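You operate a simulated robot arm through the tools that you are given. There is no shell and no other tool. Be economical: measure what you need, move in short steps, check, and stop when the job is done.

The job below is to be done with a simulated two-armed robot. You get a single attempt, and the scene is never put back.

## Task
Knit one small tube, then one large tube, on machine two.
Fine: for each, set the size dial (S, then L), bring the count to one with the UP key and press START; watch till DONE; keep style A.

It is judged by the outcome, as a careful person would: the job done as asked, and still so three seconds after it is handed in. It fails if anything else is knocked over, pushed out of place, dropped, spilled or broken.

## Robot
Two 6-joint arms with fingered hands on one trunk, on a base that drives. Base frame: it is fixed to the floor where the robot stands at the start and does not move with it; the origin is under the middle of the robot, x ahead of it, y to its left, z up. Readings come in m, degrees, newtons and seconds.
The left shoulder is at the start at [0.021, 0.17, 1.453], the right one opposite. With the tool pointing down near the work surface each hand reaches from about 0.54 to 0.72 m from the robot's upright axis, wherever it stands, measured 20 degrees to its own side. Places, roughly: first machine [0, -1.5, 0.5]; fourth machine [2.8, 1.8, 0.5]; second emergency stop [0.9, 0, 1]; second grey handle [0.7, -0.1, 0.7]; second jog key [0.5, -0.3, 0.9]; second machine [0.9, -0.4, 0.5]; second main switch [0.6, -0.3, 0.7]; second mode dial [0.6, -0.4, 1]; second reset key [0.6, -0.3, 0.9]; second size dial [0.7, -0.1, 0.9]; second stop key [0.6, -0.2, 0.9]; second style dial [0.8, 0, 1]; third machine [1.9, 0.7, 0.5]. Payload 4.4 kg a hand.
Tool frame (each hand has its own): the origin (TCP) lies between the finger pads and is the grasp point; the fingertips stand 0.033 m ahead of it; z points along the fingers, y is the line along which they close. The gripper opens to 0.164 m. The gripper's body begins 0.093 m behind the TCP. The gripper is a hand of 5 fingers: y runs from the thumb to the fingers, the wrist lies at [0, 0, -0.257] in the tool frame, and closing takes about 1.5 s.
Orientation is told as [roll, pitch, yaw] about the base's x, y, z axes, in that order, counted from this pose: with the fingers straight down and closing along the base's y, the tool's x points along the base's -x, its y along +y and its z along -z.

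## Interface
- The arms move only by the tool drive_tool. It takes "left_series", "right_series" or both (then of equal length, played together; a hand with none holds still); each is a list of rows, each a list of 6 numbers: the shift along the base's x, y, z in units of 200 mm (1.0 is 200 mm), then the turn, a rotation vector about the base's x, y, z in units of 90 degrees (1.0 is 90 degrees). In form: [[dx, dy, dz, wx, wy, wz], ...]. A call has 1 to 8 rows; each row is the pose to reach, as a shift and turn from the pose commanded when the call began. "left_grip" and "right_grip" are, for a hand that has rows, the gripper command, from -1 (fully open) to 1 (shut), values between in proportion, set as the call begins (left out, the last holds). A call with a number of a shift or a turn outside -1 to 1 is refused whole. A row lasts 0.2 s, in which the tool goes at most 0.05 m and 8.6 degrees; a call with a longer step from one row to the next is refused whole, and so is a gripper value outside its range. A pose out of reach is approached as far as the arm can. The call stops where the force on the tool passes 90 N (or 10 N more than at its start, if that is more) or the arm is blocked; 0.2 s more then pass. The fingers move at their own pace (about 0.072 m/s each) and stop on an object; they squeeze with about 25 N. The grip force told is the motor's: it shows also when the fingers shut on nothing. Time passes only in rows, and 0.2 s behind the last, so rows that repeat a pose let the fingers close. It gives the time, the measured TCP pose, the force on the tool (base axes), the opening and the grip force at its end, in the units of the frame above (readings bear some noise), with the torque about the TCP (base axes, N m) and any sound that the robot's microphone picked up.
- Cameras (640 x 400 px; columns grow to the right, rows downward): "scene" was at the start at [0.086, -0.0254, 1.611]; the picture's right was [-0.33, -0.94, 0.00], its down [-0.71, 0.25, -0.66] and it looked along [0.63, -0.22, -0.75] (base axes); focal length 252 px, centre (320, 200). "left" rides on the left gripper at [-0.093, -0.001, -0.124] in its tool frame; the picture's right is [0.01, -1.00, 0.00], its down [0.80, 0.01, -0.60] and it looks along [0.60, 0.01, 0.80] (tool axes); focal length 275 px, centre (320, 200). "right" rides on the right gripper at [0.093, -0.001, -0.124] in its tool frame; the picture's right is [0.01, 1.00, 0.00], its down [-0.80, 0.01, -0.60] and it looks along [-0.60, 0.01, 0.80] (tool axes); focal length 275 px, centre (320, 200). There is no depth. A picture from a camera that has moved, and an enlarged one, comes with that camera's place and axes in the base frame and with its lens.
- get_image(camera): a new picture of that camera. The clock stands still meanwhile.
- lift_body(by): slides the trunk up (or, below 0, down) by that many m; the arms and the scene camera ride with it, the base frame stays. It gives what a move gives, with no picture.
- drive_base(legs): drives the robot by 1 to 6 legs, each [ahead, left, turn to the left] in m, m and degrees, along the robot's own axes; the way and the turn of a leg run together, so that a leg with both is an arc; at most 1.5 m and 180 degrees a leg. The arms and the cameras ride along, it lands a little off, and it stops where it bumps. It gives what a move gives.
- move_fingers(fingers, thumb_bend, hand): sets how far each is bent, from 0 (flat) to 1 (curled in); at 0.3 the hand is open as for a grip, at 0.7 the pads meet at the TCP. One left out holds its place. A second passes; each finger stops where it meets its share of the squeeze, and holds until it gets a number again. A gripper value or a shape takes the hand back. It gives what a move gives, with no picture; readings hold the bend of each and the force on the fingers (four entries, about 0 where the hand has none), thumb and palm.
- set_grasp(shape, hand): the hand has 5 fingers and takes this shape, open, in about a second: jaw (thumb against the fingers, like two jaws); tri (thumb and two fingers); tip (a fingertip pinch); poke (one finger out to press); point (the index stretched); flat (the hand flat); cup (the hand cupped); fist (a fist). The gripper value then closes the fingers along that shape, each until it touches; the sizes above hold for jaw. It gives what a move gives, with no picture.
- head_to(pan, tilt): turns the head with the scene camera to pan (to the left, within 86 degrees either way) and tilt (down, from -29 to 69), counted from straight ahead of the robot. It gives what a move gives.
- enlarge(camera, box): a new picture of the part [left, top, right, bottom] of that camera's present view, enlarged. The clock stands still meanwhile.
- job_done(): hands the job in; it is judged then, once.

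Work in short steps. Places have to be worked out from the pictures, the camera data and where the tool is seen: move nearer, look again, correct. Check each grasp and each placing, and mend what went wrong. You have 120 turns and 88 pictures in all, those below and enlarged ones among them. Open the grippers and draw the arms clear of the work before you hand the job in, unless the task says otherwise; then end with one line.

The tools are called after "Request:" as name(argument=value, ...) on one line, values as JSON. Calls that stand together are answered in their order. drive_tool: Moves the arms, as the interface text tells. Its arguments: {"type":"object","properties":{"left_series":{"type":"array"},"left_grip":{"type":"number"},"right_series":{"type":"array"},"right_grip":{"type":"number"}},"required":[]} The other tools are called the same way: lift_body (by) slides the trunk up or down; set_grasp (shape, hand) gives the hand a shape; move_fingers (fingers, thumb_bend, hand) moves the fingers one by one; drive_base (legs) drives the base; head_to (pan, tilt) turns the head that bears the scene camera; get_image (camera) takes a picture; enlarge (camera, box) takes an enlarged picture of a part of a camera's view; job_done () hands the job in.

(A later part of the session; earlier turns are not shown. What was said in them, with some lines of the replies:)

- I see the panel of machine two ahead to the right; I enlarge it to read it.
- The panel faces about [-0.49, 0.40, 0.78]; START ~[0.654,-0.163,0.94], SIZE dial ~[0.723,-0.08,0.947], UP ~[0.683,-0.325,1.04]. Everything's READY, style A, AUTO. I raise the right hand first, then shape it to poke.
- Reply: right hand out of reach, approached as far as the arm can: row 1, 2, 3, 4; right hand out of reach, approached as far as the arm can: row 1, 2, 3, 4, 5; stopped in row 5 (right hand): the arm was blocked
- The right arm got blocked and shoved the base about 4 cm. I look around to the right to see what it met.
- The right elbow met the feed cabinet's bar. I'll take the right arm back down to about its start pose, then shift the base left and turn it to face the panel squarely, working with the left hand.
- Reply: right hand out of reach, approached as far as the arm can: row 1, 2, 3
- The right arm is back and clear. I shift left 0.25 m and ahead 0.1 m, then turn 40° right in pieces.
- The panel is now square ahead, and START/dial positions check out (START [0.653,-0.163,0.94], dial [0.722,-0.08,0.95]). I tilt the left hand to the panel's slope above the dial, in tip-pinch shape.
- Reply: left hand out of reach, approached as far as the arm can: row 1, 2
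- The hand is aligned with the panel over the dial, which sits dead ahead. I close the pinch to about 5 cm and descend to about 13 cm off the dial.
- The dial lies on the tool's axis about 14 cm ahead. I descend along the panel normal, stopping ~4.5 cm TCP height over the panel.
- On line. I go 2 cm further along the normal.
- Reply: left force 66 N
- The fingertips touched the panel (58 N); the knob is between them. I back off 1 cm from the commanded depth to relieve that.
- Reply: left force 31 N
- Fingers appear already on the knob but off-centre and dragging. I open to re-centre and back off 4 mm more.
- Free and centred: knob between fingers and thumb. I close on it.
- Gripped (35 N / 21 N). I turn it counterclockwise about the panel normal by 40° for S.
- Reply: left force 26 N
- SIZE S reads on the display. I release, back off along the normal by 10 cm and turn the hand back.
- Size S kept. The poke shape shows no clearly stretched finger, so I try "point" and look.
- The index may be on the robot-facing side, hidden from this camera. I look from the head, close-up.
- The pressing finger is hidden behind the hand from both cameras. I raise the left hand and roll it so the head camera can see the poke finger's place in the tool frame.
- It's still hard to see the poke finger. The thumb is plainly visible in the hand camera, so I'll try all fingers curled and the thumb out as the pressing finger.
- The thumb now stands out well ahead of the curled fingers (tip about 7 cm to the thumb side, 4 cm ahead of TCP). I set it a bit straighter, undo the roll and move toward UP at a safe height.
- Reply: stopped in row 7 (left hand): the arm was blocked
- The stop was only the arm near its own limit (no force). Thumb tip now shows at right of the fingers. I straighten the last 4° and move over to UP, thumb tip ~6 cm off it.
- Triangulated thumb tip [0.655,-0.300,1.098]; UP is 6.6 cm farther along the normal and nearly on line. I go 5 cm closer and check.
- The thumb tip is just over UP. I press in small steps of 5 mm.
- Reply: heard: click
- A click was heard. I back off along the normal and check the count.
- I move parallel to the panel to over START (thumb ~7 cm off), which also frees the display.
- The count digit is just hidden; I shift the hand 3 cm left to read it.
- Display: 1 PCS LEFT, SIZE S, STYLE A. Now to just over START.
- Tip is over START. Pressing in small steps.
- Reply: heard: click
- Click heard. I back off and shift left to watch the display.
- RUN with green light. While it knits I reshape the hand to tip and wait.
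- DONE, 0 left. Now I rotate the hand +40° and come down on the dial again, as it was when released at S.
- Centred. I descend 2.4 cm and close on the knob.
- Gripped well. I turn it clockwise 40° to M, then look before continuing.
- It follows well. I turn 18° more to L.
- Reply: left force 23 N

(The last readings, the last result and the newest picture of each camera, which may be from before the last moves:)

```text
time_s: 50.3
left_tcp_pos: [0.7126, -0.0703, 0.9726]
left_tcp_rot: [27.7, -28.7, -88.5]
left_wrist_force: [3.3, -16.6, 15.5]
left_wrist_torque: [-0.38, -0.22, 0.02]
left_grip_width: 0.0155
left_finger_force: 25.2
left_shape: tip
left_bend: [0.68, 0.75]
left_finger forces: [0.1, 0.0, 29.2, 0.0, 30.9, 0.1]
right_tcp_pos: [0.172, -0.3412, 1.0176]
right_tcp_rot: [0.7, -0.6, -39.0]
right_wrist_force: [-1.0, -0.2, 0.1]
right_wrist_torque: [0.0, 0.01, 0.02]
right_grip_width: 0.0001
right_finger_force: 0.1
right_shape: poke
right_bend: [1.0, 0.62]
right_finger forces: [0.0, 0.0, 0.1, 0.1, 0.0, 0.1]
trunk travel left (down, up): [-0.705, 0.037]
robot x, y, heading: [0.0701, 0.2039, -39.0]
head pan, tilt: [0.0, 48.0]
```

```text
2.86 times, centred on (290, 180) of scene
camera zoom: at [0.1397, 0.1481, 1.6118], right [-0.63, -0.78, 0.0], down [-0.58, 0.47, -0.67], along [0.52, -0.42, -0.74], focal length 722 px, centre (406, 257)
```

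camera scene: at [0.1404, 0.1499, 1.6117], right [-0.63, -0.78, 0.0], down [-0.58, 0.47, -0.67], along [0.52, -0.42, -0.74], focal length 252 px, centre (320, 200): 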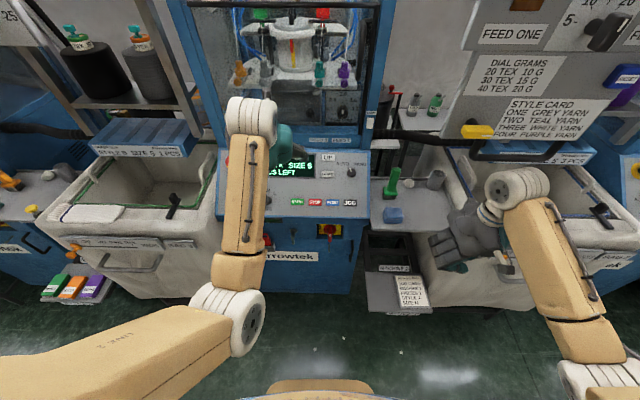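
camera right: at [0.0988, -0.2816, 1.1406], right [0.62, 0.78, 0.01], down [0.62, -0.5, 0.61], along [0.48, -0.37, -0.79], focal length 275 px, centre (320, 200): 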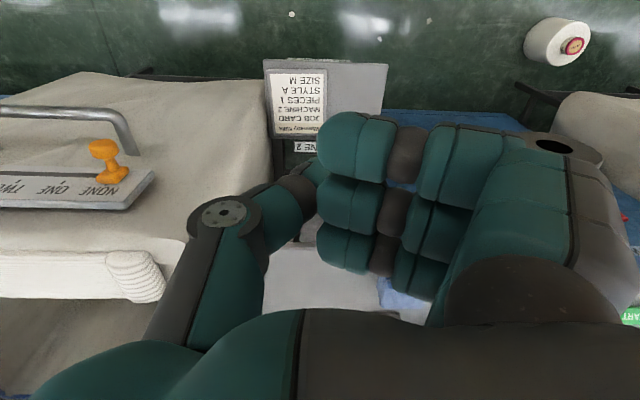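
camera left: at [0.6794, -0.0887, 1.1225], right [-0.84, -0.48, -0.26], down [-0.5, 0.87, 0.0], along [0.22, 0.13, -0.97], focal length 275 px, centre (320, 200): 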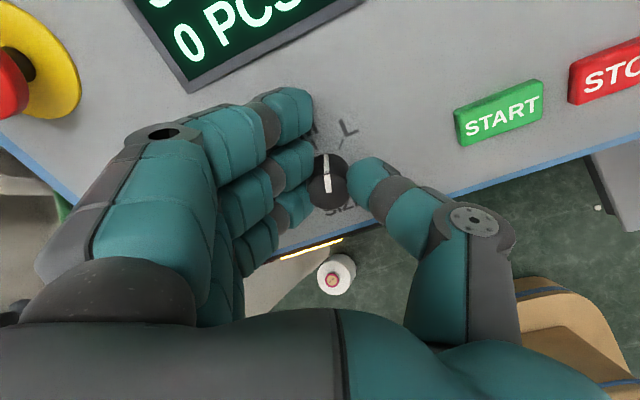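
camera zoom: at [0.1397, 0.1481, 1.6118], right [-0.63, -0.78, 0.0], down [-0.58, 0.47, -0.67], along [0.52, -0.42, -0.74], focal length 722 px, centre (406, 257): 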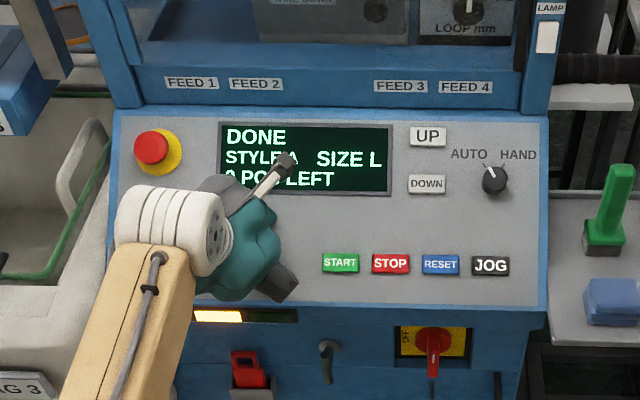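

SIZE L shown. I release, back off 10 cm, and turn the hand back; then set the thumb-press shape.

Request:
drive_tool(left_series=[[0, 0, 0, 0, 0, 0], [0, 0, 0, 0, 0, 0], [0, 0, 0, 0, 0, 0], [-0.06, 0.05, 0.1, 0, 0, 0], [-0.15, 0.125, 0.24, 0, 0, 0], [-0.24, 0.2, 0.39, 0, 0, 0]], left_grip=0.2)

Request:
drive_tool(left_series=[[0, 0, 0, -0.043, 0.0355, 0.069], [0, 0, 0, -0.086, 0.071, 0.138], [0, 0, 0, -0.13, 0.107, 0.207], [0, 0, 0, -0.173, 0.142, 0.276], [0, 0, 0, -0.222, 0.183, 0.355]])

Request:
move_fingers(hand="left", fingers=1.0, thumb_bend=0.38)

Request:
enlarge(camera="scene", box=[180, 110, 400, 250])

```text
time_s: 51.7
left_tcp_pos: [0.6631, -0.0238, 1.0447]
left_tcp_rot: [27.4, -28.2, -88.3]
left_wrist_force: [-0.5, 0.2, -0.4]
left_wrist_torque: [0.02, -0.02, -0.02]
left_grip_width: 0.0649
left_finger_force: 0.2
left_shape: tip
left_bend: [0.73, 0.75]
left_finger forces: [0.1, 0.0, 0.0, 0.1, 0.1, 0.1]
right_tcp_pos: [0.1717, -0.3395, 1.018]
right_tcp_rot: [0.6, -0.6, -38.9]
right_wrist_force: [-0.3, -1.2, 0.1]
right_wrist_torque: [-0.01, -0.02, 0.0]
right_grip_width: 0.0002
right_finger_force: 0.1
right_shape: poke
right_bend: [1.0, 0.62]
right_finger forces: [0.0, 0.1, 0.0, 0.0, 0.1, 0.0]
trunk travel left (down, up): [-0.705, 0.037]
robot x, y, heading: [0.0703, 0.2065, -38.9]
head pan, tilt: [0.0, 48.0]
```

```text
refused: row 5 steps farther than a row can; nothing moved
```

```text
time_s: 52.7
left_tcp_pos: [0.6635, -0.0251, 1.0445]
left_tcp_rot: [27.5, -28.4, -88.2]
left_wrist_force: [0.4, -0.2, 0.1]
left_wrist_torque: [-0.02, 0.02, -0.02]
left_grip_width: 0.0795
left_finger_force: 0.1
left_shape: fingers
left_bend: [1.0, 0.38]
left_finger forces: [0.1, 0.0, 0.1, 0.1, 0.1, 0.1]
right_tcp_pos: [0.1722, -0.3384, 1.0177]
right_tcp_rot: [0.6, -0.5, -38.9]
right_wrist_force: [0.8, 1.1, 0.0]
right_wrist_torque: [-0.03, 0.0, -0.01]
right_grip_width: 0.0002
right_finger_force: 0.0
right_shape: poke
right_bend: [1.0, 0.62]
right_finger forces: [0.0, 0.0, 0.0, 0.1, 0.0, 0.0]
trunk travel left (down, up): [-0.705, 0.037]
robot x, y, heading: [0.075, 0.2049, -38.8]
head pan, tilt: [0.0, 48.0]
```

```text
2.86 times, centred on (290, 180) of scene
camera zoom: at [0.1411, 0.15, 1.6117], right [-0.63, -0.78, 0.0], down [-0.58, 0.47, -0.67], along [0.52, -0.42, -0.74], focal length 722 px, centre (406, 257)
```

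zoom: 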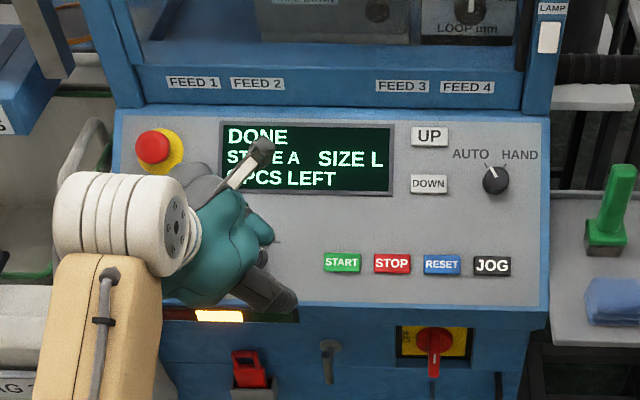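

L holds. The turn-back was refused (step a hair too long); I redo it in six rows, lifting slightly.

Request:
drive_tool(left_series=[[-0.02, 0.015, 0.03, -0.037, 0.0305, 0.059], [-0.04, 0.03, 0.06, -0.074, 0.061, 0.118], [-0.06, 0.045, 0.09, -0.111, 0.0915, 0.1775], [-0.07, 0.06, 0.12, -0.148, 0.122, 0.237], [-0.07, 0.06, 0.12, -0.185, 0.1525, 0.296], [-0.07, 0.06, 0.12, -0.222, 0.183, 0.355]])

```text
time_s: 54.1
left_tcp_pos: [0.6511, -0.0132, 1.0719]
left_tcp_rot: [-0.6, -39.3, -39.6]
left_wrist_force: [-0.3, 0.2, -0.3]
left_wrist_torque: [0.0, 0.0, 0.01]
left_grip_width: 0.0796
left_finger_force: 0.0
left_shape: fingers
left_bend: [1.0, 0.38]
left_finger forces: [0.0, 0.0, 0.1, 0.0, 0.0, 0.0]
right_tcp_pos: [0.1726, -0.3398, 1.0175]
right_tcp_rot: [0.4, -0.6, -39.1]
right_wrist_force: [-0.4, -0.1, -0.1]
right_wrist_torque: [0.0, -0.01, 0.02]
right_grip_width: 0.0002
right_finger_force: 0.0
right_shape: poke
right_bend: [1.0, 0.62]
right_finger forces: [0.0, 0.0, 0.0, 0.0, 0.0, 0.0]
trunk travel left (down, up): [-0.705, 0.037]
robot x, y, heading: [0.0712, 0.2063, -38.9]
head pan, tilt: [0.0, 48.0]
```

Orientation restored. I return to the proven approach pose over UP.

Request:
drive_tool(left_series=[[0.021, -0.186, 0.075, 0, 0, 0], [0.042, -0.372, 0.15, 0, 0, 0], [0.063, -0.558, 0.226, 0, 0, 0], [0.084, -0.744, 0.3, 0, 0, 0], [0.105, -0.93, 0.377, 0, 0, 0]])

Request:
drive_tool(left_series=[[0.095, -0.095, -0.176, 0, 0, 0], [0.19, -0.19, -0.352, 0, 0, 0]])

Request:
enlarge(camera="scene", box=[240, 110, 400, 210])

Request:
enlarge(camera="left", box=[360, 80, 560, 205])

```text
time_s: 55.3
left_tcp_pos: [0.6712, -0.2016, 1.1459]
left_tcp_rot: [-0.4, -39.0, -39.8]
left_wrist_force: [-0.2, -0.5, 0.1]
left_wrist_torque: [0.0, -0.06, 0.05]
left_grip_width: 0.0797
left_finger_force: 0.2
left_shape: fingers
left_bend: [1.0, 0.38]
left_finger forces: [0.1, 0.0, 0.0, 0.0, 0.1, 0.0]
right_tcp_pos: [0.1722, -0.34, 1.0171]
right_tcp_rot: [0.5, -0.7, -39.0]
right_wrist_force: [-0.2, -0.3, -0.5]
right_wrist_torque: [0.03, -0.01, 0.0]
right_grip_width: 0.0002
right_finger_force: 0.2
right_shape: poke
right_bend: [1.0, 0.62]
right_finger forces: [0.1, 0.0, 0.0, 0.0, 0.0, 0.0]
trunk travel left (down, up): [-0.705, 0.037]
robot x, y, heading: [0.0742, 0.2048, -39.0]
head pan, tilt: [0.0, 48.0]
```

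```text
time_s: 55.9
left_tcp_pos: [0.7121, -0.2392, 1.0751]
left_tcp_rot: [-0.5, -39.3, -39.8]
left_wrist_force: [0.6, -0.7, 0.5]
left_wrist_torque: [-0.02, 0.02, 0.04]
left_grip_width: 0.0799
left_finger_force: 0.2
left_shape: fingers
left_bend: [1.0, 0.38]
left_finger forces: [0.0, 0.0, 0.0, 0.0, 0.0, 0.0]
right_tcp_pos: [0.174, -0.3388, 1.0171]
right_tcp_rot: [0.5, -0.6, -38.9]
right_wrist_force: [0.6, 0.2, -0.1]
right_wrist_torque: [0.0, 0.01, 0.0]
right_grip_width: 0.0
right_finger_force: 0.0
right_shape: poke
right_bend: [1.0, 0.62]
right_finger forces: [0.0, 0.1, 0.0, 0.0, 0.0, 0.1]
trunk travel left (down, up): [-0.705, 0.037]
robot x, y, heading: [0.0657, 0.2054, -38.8]
head pan, tilt: [0.0, 48.0]
```

```text
4.00 times, centred on (320, 160) of scene
camera zoom: at [0.1418, 0.1493, 1.6116], right [-0.63, -0.78, 0.0], down [-0.58, 0.47, -0.67], along [0.52, -0.42, -0.74], focal length 1010 px, centre (320, 360)
```

zoom: 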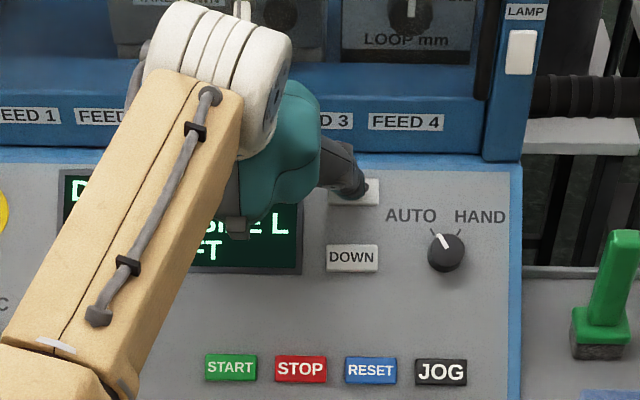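

```text
3.20 times, centred on (460, 142) of left
camera zoom: at [0.7065, -0.2355, 1.2299], right [-0.65, -0.76, 0.0], down [-0.76, 0.65, -0.04], along [0.03, -0.03, -1.0], focal length 881 px, centre (-128, 384)
```

zoom: 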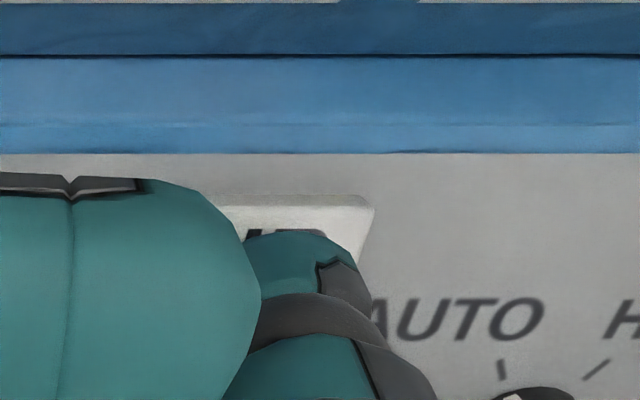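

Same placement as before. I press UP, then back off and go over toward START.

Request:
drive_tool(left_series=[[0.012, -0.007, -0.017, 0, 0, 0], [0.024, -0.014, -0.034, 0, 0, 0], [0.035, -0.02, -0.051, 0, 0, 0]])

```text
time_s: 56.7
left_tcp_pos: [0.7147, -0.2419, 1.0658]
left_tcp_rot: [-0.6, -39.3, -39.7]
left_wrist_force: [-1.3, 0.4, 1.9]
left_wrist_torque: [-0.15, 0.09, -0.08]
left_grip_width: 0.0794
left_finger_force: 0.6
left_shape: fingers
left_bend: [1.0, 0.38]
left_finger forces: [0.0, 0.1, 0.0, 0.0, 2.3, 0.0]
right_tcp_pos: [0.1724, -0.3391, 1.0179]
right_tcp_rot: [0.5, -0.7, -39.1]
right_wrist_force: [0.1, 0.3, 0.6]
right_wrist_torque: [0.0, -0.02, 0.04]
right_grip_width: 0.0001
right_finger_force: 0.0
right_shape: poke
right_bend: [1.0, 0.62]
right_finger forces: [0.0, 0.1, 0.0, 0.0, 0.0, 0.0]
trunk travel left (down, up): [-0.705, 0.037]
robot x, y, heading: [0.0697, 0.2025, -39.0]
head pan, tilt: [0.0, 48.0]
heard: click
```

Click. I back off and move to the viewing pose left of START.

Request:
drive_tool(left_series=[[-0.035, 0.03, 0.06, 0, 0, 0], [-0.13, 0.11, 0.21, 0, 0, 0], [-0.23, 0.2, 0.4, 0, 0, 0]])

Request:
drive_tool(left_series=[[-0.02, 0.17, -0.127, 0, 0, 0], [-0.03, 0.34, -0.254, 0, 0, 0], [-0.04, 0.51, -0.381, 0, 0, 0], [-0.02, 0.68, -0.508, 0, 0, 0], [0.02, 0.85, -0.635, 0, 0, 0]])

Request:
enlarge(camera="scene", box=[220, 130, 340, 205])

```text
time_s: 57.5
left_tcp_pos: [0.6709, -0.202, 1.1433]
left_tcp_rot: [-0.6, -39.1, -39.7]
left_wrist_force: [0.0, 0.1, 0.3]
left_wrist_torque: [-0.03, -0.04, -0.02]
left_grip_width: 0.0801
left_finger_force: 0.1
left_shape: fingers
left_bend: [1.0, 0.38]
left_finger forces: [0.1, 0.0, 0.0, 0.1, 0.0, 0.1]
right_tcp_pos: [0.1727, -0.3384, 1.018]
right_tcp_rot: [0.5, -0.7, -39.0]
right_wrist_force: [-1.1, -0.3, 0.2]
right_wrist_torque: [-0.02, -0.03, 0.01]
right_grip_width: 0.0
right_finger_force: 0.1
right_shape: poke
right_bend: [1.0, 0.62]
right_finger forces: [0.0, 0.0, 0.1, 0.0, 0.0, 0.0]
trunk travel left (down, up): [-0.705, 0.037]
robot x, y, heading: [0.0672, 0.2054, -38.8]
head pan, tilt: [0.0, 48.0]
```

```text
time_s: 58.7
left_tcp_pos: [0.678, -0.0296, 1.0181]
left_tcp_rot: [-0.6, -39.4, -39.8]
left_wrist_force: [-0.3, 0.8, 0.1]
left_wrist_torque: [-0.02, 0.05, -0.04]
left_grip_width: 0.0799
left_finger_force: 0.1
left_shape: fingers
left_bend: [1.0, 0.38]
left_finger forces: [0.1, 0.1, 0.1, 0.0, 0.0, 0.0]
right_tcp_pos: [0.1729, -0.3382, 1.0183]
right_tcp_rot: [0.5, -0.6, -39.0]
right_wrist_force: [0.4, 0.3, 1.0]
right_wrist_torque: [-0.06, 0.03, 0.01]
right_grip_width: 0.0
right_finger_force: 0.0
right_shape: poke
right_bend: [1.0, 0.62]
right_finger forces: [0.0, 0.0, 0.0, 0.0, 0.0, 0.0]
trunk travel left (down, up): [-0.705, 0.037]
robot x, y, heading: [0.0706, 0.2033, -38.9]
head pan, tilt: [0.0, 48.0]
```

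```text
5.33 times, centred on (280, 168) of scene
camera zoom: at [0.1416, 0.1514, 1.6118], right [-0.63, -0.78, 0.0], down [-0.58, 0.47, -0.67], along [0.52, -0.42, -0.74], focal length 1347 px, centre (533, 373)
```

zoom: 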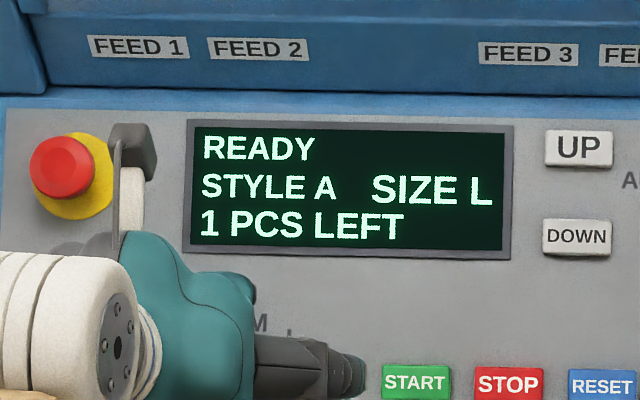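

READY, STYLE A, SIZE L, 1 PCS LEFT. To the pose over START, as before.

Request:
drive_tool(left_series=[[-0.07, -0.145, -0.055, 0, 0, 0], [0.0, -0.195, -0.21, 0, 0, 0]])

Request:
enlarge(camera="left", box=[360, 80, 560, 205])

```text
time_s: 59.3
left_tcp_pos: [0.6781, -0.0719, 0.9763]
left_tcp_rot: [-0.6, -39.1, -39.7]
left_wrist_force: [0.2, -1.0, 0.3]
left_wrist_torque: [-0.02, 0.0, -0.03]
left_grip_width: 0.0798
left_finger_force: 0.0
left_shape: fingers
left_bend: [1.0, 0.38]
left_finger forces: [0.0, 0.1, 0.0, 0.1, 0.0, 0.1]
right_tcp_pos: [0.1749, -0.3377, 1.0186]
right_tcp_rot: [0.4, -0.5, -39.0]
right_wrist_force: [-0.7, 0.5, 0.5]
right_wrist_torque: [0.02, 0.05, -0.01]
right_grip_width: 0.0
right_finger_force: 0.1
right_shape: poke
right_bend: [1.0, 0.62]
right_finger forces: [0.0, 0.1, 0.0, 0.0, 0.1, 0.0]
trunk travel left (down, up): [-0.705, 0.037]
robot x, y, heading: [0.071, 0.2082, -38.7]
head pan, tilt: [0.0, 48.0]
```

```text
3.20 times, centred on (460, 142) of left
camera zoom: at [0.6727, -0.068, 1.1313], right [-0.65, -0.76, 0.0], down [-0.76, 0.65, -0.04], along [0.03, -0.03, -1.0], focal length 881 px, centre (-128, 384)
```

zoom: 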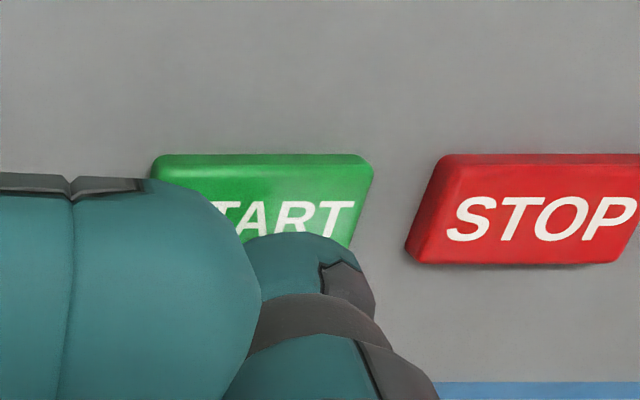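

Well placed, clear of STOP. I press START.

Request:
drive_tool(left_series=[[0.019, -0.012, -0.021, 0, 0, 0], [0.038, -0.023, -0.045, 0, 0, 0], [0.053, -0.032, -0.063, 0, 0, 0]])

```text
time_s: 60.1
left_tcp_pos: [0.6864, -0.0771, 0.9641]
left_tcp_rot: [-0.6, -39.2, -39.9]
left_wrist_force: [-1.3, 0.4, 0.6]
left_wrist_torque: [-0.05, 0.07, -0.1]
left_grip_width: 0.0794
left_finger_force: 0.4
left_shape: fingers
left_bend: [1.0, 0.38]
left_finger forces: [0.1, 0.0, 0.0, 0.1, 1.5, 0.0]
right_tcp_pos: [0.1736, -0.3396, 1.0179]
right_tcp_rot: [0.5, -0.6, -39.0]
right_wrist_force: [-0.2, -0.3, -1.0]
right_wrist_torque: [0.0, 0.04, 0.03]
right_grip_width: 0.0
right_finger_force: 0.1
right_shape: poke
right_bend: [1.0, 0.62]
right_finger forces: [0.0, 0.1, 0.0, 0.1, 0.1, 0.0]
trunk travel left (down, up): [-0.705, 0.037]
robot x, y, heading: [0.0703, 0.2059, -38.9]
head pan, tilt: [0.0, 48.0]
heard: click
```

Click. I back off, then look.

Request:
drive_tool(left_series=[[-0.06, 0.05, 0.1, 0, 0, 0], [-0.17, 0.14, 0.27, 0, 0, 0], [-0.2, 0.22, 0.4, 0, 0, 0], [-0.2, 0.3, 0.5, 0, 0, 0], [-0.2, 0.36, 0.55, 0, 0, 0]])

Request:
enlarge(camera="scene", box=[180, 110, 400, 250])

```text
time_s: 61.3
left_tcp_pos: [0.6464, -0.0035, 1.0761]
left_tcp_rot: [-0.6, -39.3, -39.8]
left_wrist_force: [0.3, 0.0, 0.0]
left_wrist_torque: [0.0, 0.03, 0.01]
left_grip_width: 0.08
left_finger_force: 0.1
left_shape: fingers
left_bend: [1.0, 0.38]
left_finger forces: [0.0, 0.0, 0.1, 0.0, 0.0, 0.0]
right_tcp_pos: [0.1725, -0.3377, 1.018]
right_tcp_rot: [0.5, -0.6, -39.0]
right_wrist_force: [-0.9, 0.1, 0.7]
right_wrist_torque: [0.01, -0.01, 0.02]
right_grip_width: 0.0
right_finger_force: 0.1
right_shape: poke
right_bend: [1.0, 0.62]
right_finger forces: [0.0, 0.0, 0.0, 0.0, 0.0, 0.0]
trunk travel left (down, up): [-0.705, 0.037]
robot x, y, heading: [0.0717, 0.2051, -38.8]
head pan, tilt: [0.0, 48.0]
```

```text
2.86 times, centred on (290, 180) of scene
camera zoom: at [0.1412, 0.1504, 1.6117], right [-0.63, -0.78, 0.0], down [-0.58, 0.47, -0.67], along [0.52, -0.42, -0.74], focal length 722 px, centre (406, 257)
```

zoom: 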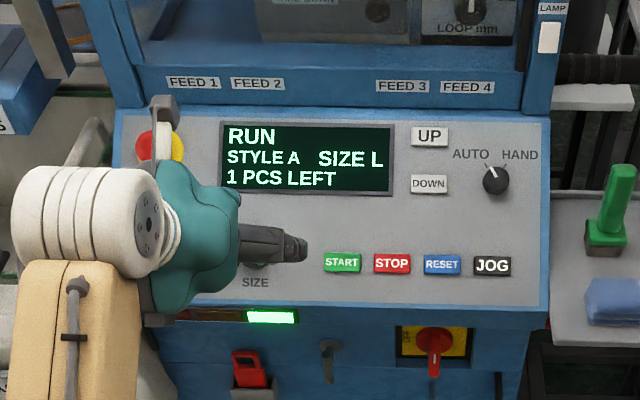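

RUN with size L. I draw the hand back, open both hands and wait.

Request:
drive_tool(left_series=[[-0.1, 0.08, 0.1, 0, 0, 0], [-0.2, 0.16, 0.2, 0, 0, 0], [-0.3, 0.25, 0.3, 0, 0, 0], [-0.3, 0.25, 0.3, 0, 0, 0]])

Request:
set_grasp(shape="jaw", hand="left")

Request:
drive_tool(left_series=[[0, 0, 0, 0, 0, 0], [0, 0, 0, 0, 0, 0], [0, 0, 0, 0, 0, 0], [0, 0, 0, 0, 0, 0], [0, 0, 0, 0, 0, 0], [0, 0, 0, 0, 0, 0], [0, 0, 0, 0, 0, 0], [0, 0, 0, 0, 0, 0]])

Request:
drive_tool(left_series=[[0, 0, 0, 0, 0, 0], [0, 0, 0, 0, 0, 0], [0, 0, 0, 0, 0, 0], [0, 0, 0, 0, 0, 0], [0, 0, 0, 0, 0, 0], [0, 0, 0, 0, 0, 0], [0, 0, 0, 0, 0, 0], [0, 0, 0, 0, 0, 0]])

Request:
enlarge(camera="scene", box=[180, 110, 400, 250])

```text
time_s: 62.3
left_tcp_pos: [0.5856, 0.0441, 1.1357]
left_tcp_rot: [-0.6, -39.1, -39.8]
left_wrist_force: [-0.1, -0.2, 0.0]
left_wrist_torque: [0.0, 0.0, 0.03]
left_grip_width: 0.0798
left_finger_force: 0.0
left_shape: fingers
left_bend: [1.0, 0.38]
left_finger forces: [0.0, 0.0, 0.0, 0.0, 0.0, 0.1]
right_tcp_pos: [0.1728, -0.3384, 1.0175]
right_tcp_rot: [0.5, -0.6, -39.0]
right_wrist_force: [-0.1, 0.5, 0.3]
right_wrist_torque: [0.03, 0.03, 0.01]
right_grip_width: 0.0001
right_finger_force: 0.1
right_shape: poke
right_bend: [1.0, 0.62]
right_finger forces: [0.0, 0.1, 0.0, 0.0, 0.0, 0.0]
trunk travel left (down, up): [-0.705, 0.037]
robot x, y, heading: [0.071, 0.2076, -38.8]
head pan, tilt: [0.0, 48.0]
```

```text
time_s: 63.2
left_tcp_pos: [0.5859, 0.0441, 1.1352]
left_tcp_rot: [-0.6, -39.2, -39.7]
left_wrist_force: [0.7, 0.0, -0.5]
left_wrist_torque: [-0.04, 0.02, 0.05]
left_grip_width: 0.164
left_finger_force: 0.1
left_shape: jaw
left_bend: [0.3, 0.3]
left_finger forces: [0.0, 0.0, 0.0, 0.0, 0.0, 0.1]
right_tcp_pos: [0.173, -0.3388, 1.0178]
right_tcp_rot: [0.5, -0.5, -38.9]
right_wrist_force: [0.0, -0.1, -0.2]
right_wrist_torque: [0.01, 0.0, -0.03]
right_grip_width: 0.0
right_finger_force: 0.2
right_shape: poke
right_bend: [1.0, 0.62]
right_finger forces: [0.0, 0.0, 0.0, 0.0, 0.0, 0.0]
trunk travel left (down, up): [-0.705, 0.037]
robot x, y, heading: [0.0709, 0.2079, -38.9]
head pan, tilt: [0.0, 48.0]
```

```text
time_s: 65.0
left_tcp_pos: [0.5857, 0.0446, 1.1356]
left_tcp_rot: [-0.6, -39.3, -39.8]
left_wrist_force: [1.1, 0.1, 0.0]
left_wrist_torque: [0.02, -0.02, 0.01]
left_grip_width: 0.1639
left_finger_force: 0.1
left_shape: jaw
left_bend: [0.3, 0.3]
left_finger forces: [0.0, 0.0, 0.1, 0.1, 0.0, 0.1]
right_tcp_pos: [0.1721, -0.339, 1.0176]
right_tcp_rot: [0.6, -0.6, -39.0]
right_wrist_force: [0.8, -0.7, 0.7]
right_wrist_torque: [-0.02, 0.02, -0.01]
right_grip_width: 0.0
right_finger_force: 0.0
right_shape: poke
right_bend: [1.0, 0.62]
right_finger forces: [0.0, 0.0, 0.0, 0.0, 0.1, 0.1]
trunk travel left (down, up): [-0.705, 0.037]
robot x, y, heading: [0.0672, 0.2042, -38.8]
head pan, tilt: [0.0, 48.0]
```

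```text
time_s: 66.8
left_tcp_pos: [0.5856, 0.0446, 1.1362]
left_tcp_rot: [-0.7, -39.3, -39.9]
left_wrist_force: [-0.5, 0.5, 0.4]
left_wrist_torque: [0.0, 0.0, 0.03]
left_grip_width: 0.1637
left_finger_force: 0.1
left_shape: jaw
left_bend: [0.3, 0.3]
left_finger forces: [0.1, 0.0, 0.0, 0.1, 0.0, 0.0]
right_tcp_pos: [0.1728, -0.3391, 1.017]
right_tcp_rot: [0.4, -0.6, -39.0]
right_wrist_force: [-0.5, 0.0, 0.4]
right_wrist_torque: [0.01, 0.02, 0.01]
right_grip_width: 0.0001
right_finger_force: 0.2
right_shape: poke
right_bend: [1.0, 0.62]
right_finger forces: [0.0, 0.1, 0.0, 0.0, 0.1, 0.0]
trunk travel left (down, up): [-0.705, 0.037]
robot x, y, heading: [0.0726, 0.2077, -38.8]
head pan, tilt: [0.0, 48.0]
```

```text
2.86 times, centred on (290, 180) of scene
camera zoom: at [0.141, 0.15, 1.6117], right [-0.63, -0.78, 0.0], down [-0.58, 0.47, -0.67], along [0.52, -0.42, -0.74], focal length 722 px, centre (406, 257)
```

zoom: 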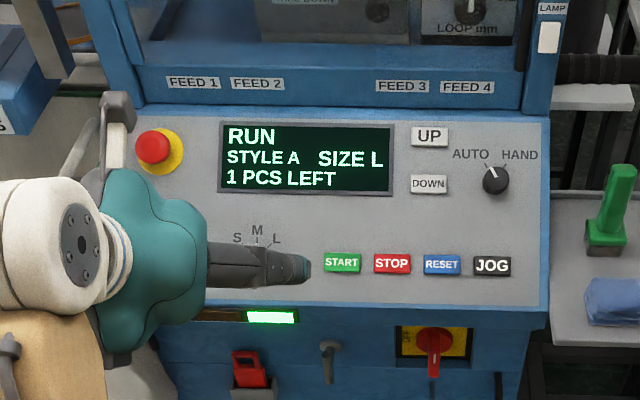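

Still running; I open the right hand too and wait more.

Request:
set_grasp(shape="jaw", hand="right")

Request:
drive_tool(left_series=[[0, 0, 0, 0, 0, 0], [0, 0, 0, 0, 0, 0], [0, 0, 0, 0, 0, 0], [0, 0, 0, 0, 0, 0], [0, 0, 0, 0, 0, 0], [0, 0, 0, 0, 0, 0], [0, 0, 0, 0, 0, 0], [0, 0, 0, 0, 0, 0]])

Request:
drive_tool(left_series=[[0, 0, 0, 0, 0, 0], [0, 0, 0, 0, 0, 0], [0, 0, 0, 0, 0, 0], [0, 0, 0, 0, 0, 0], [0, 0, 0, 0, 0, 0], [0, 0, 0, 0, 0, 0], [0, 0, 0, 0, 0, 0], [0, 0, 0, 0, 0, 0]])

Request:
get_image(camera="scene")

Request:
enlarge(camera="scene", box=[180, 110, 400, 250])

```text
time_s: 67.7
left_tcp_pos: [0.586, 0.0447, 1.1367]
left_tcp_rot: [-0.5, -39.2, -39.8]
left_wrist_force: [-0.5, 0.0, 0.1]
left_wrist_torque: [0.04, -0.02, -0.02]
left_grip_width: 0.1639
left_finger_force: 0.1
left_shape: jaw
left_bend: [0.3, 0.3]
left_finger forces: [0.0, 0.0, 0.1, 0.0, 0.0, 0.1]
right_tcp_pos: [0.1729, -0.3393, 1.0181]
right_tcp_rot: [0.6, -0.6, -39.0]
right_wrist_force: [0.4, 0.1, -0.1]
right_wrist_torque: [0.02, 0.01, -0.01]
right_grip_width: 0.1638
right_finger_force: 0.0
right_shape: jaw
right_bend: [0.3, 0.3]
right_finger forces: [0.1, 0.1, 0.0, 0.1, 0.0, 0.0]
trunk travel left (down, up): [-0.705, 0.037]
robot x, y, heading: [0.0674, 0.2068, -38.8]
head pan, tilt: [0.0, 48.0]
```

```text
time_s: 69.5
left_tcp_pos: [0.5851, 0.0449, 1.1341]
left_tcp_rot: [-0.6, -39.2, -39.8]
left_wrist_force: [0.6, 0.3, -0.6]
left_wrist_torque: [0.03, 0.02, 0.01]
left_grip_width: 0.164
left_finger_force: 0.1
left_shape: jaw
left_bend: [0.3, 0.3]
left_finger forces: [0.1, 0.1, 0.0, 0.0, 0.0, 0.1]
right_tcp_pos: [0.1727, -0.3384, 1.0187]
right_tcp_rot: [0.6, -0.6, -39.1]
right_wrist_force: [0.4, -0.7, -0.1]
right_wrist_torque: [0.04, 0.0, 0.02]
right_grip_width: 0.1638
right_finger_force: 0.1
right_shape: jaw
right_bend: [0.3, 0.3]
right_finger forces: [0.0, 0.0, 0.0, 0.0, 0.0, 0.1]
trunk travel left (down, up): [-0.705, 0.037]
robot x, y, heading: [0.0701, 0.2026, -38.8]
head pan, tilt: [0.0, 48.0]
```

```text
time_s: 71.3
left_tcp_pos: [0.5858, 0.0452, 1.1347]
left_tcp_rot: [-0.6, -39.2, -39.8]
left_wrist_force: [0.0, 0.3, -0.3]
left_wrist_torque: [-0.02, -0.01, 0.01]
left_grip_width: 0.1641
left_finger_force: 0.0
left_shape: jaw
left_bend: [0.3, 0.3]
left_finger forces: [0.0, 0.1, 0.0, 0.0, 0.0, 0.0]
right_tcp_pos: [0.1726, -0.3394, 1.0175]
right_tcp_rot: [0.5, -0.6, -39.0]
right_wrist_force: [0.4, 1.2, 0.1]
right_wrist_torque: [0.02, -0.01, -0.05]
right_grip_width: 0.1637
right_finger_force: 0.2
right_shape: jaw
right_bend: [0.3, 0.3]
right_finger forces: [0.1, 0.1, 0.0, 0.0, 0.0, 0.1]
trunk travel left (down, up): [-0.705, 0.037]
robot x, y, heading: [0.069, 0.2051, -39.0]
head pan, tilt: [0.0, 48.0]
```

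```text
27 pictures are left
camera scene: at [0.141, 0.15, 1.6117], right [-0.63, -0.78, 0.0], down [-0.58, 0.47, -0.67], along [0.52, -0.42, -0.74], focal length 252 px, centre (320, 200)
```

scene: 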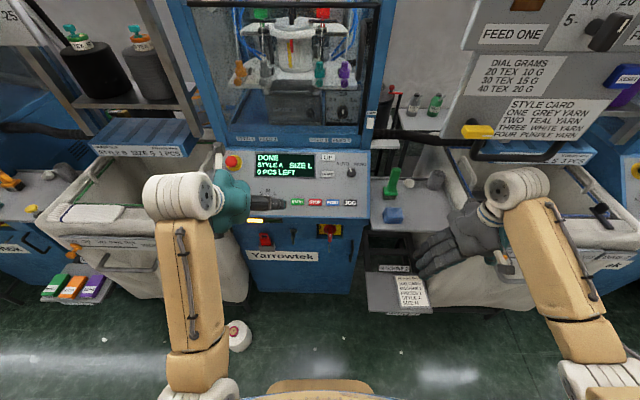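

```text
2.86 times, centred on (290, 180) of scene
camera zoom: at [0.141, 0.15, 1.6117], right [-0.63, -0.78, 0.0], down [-0.58, 0.47, -0.67], along [0.52, -0.42, -0.74], focal length 722 px, centre (406, 257)
```

zoom: 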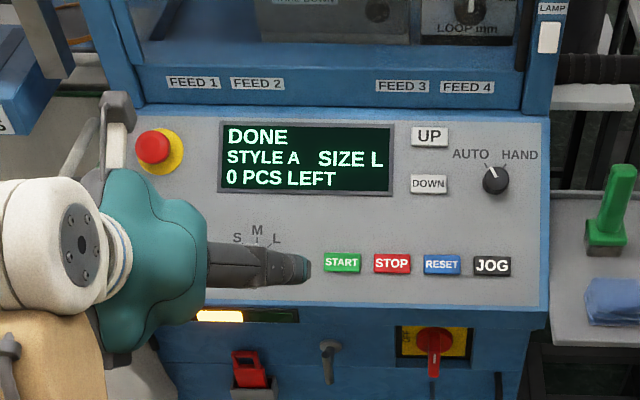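

DONE, size L, style A, 0 left. Both hands are open and the left is about 27 cm off the panel, so I hand the job in.

Request:
job_done()

```text
The job is handed in.
```

Machine two knitted one small tube (size S) and then one large tube (size L) in style A; the display read DONE with 0 pieces left after each run. Early on my right elbow bumped the feed cabinet's bar and shifted the robot's base about 4 cm. I saw nothing moved or knocked over afterwards.
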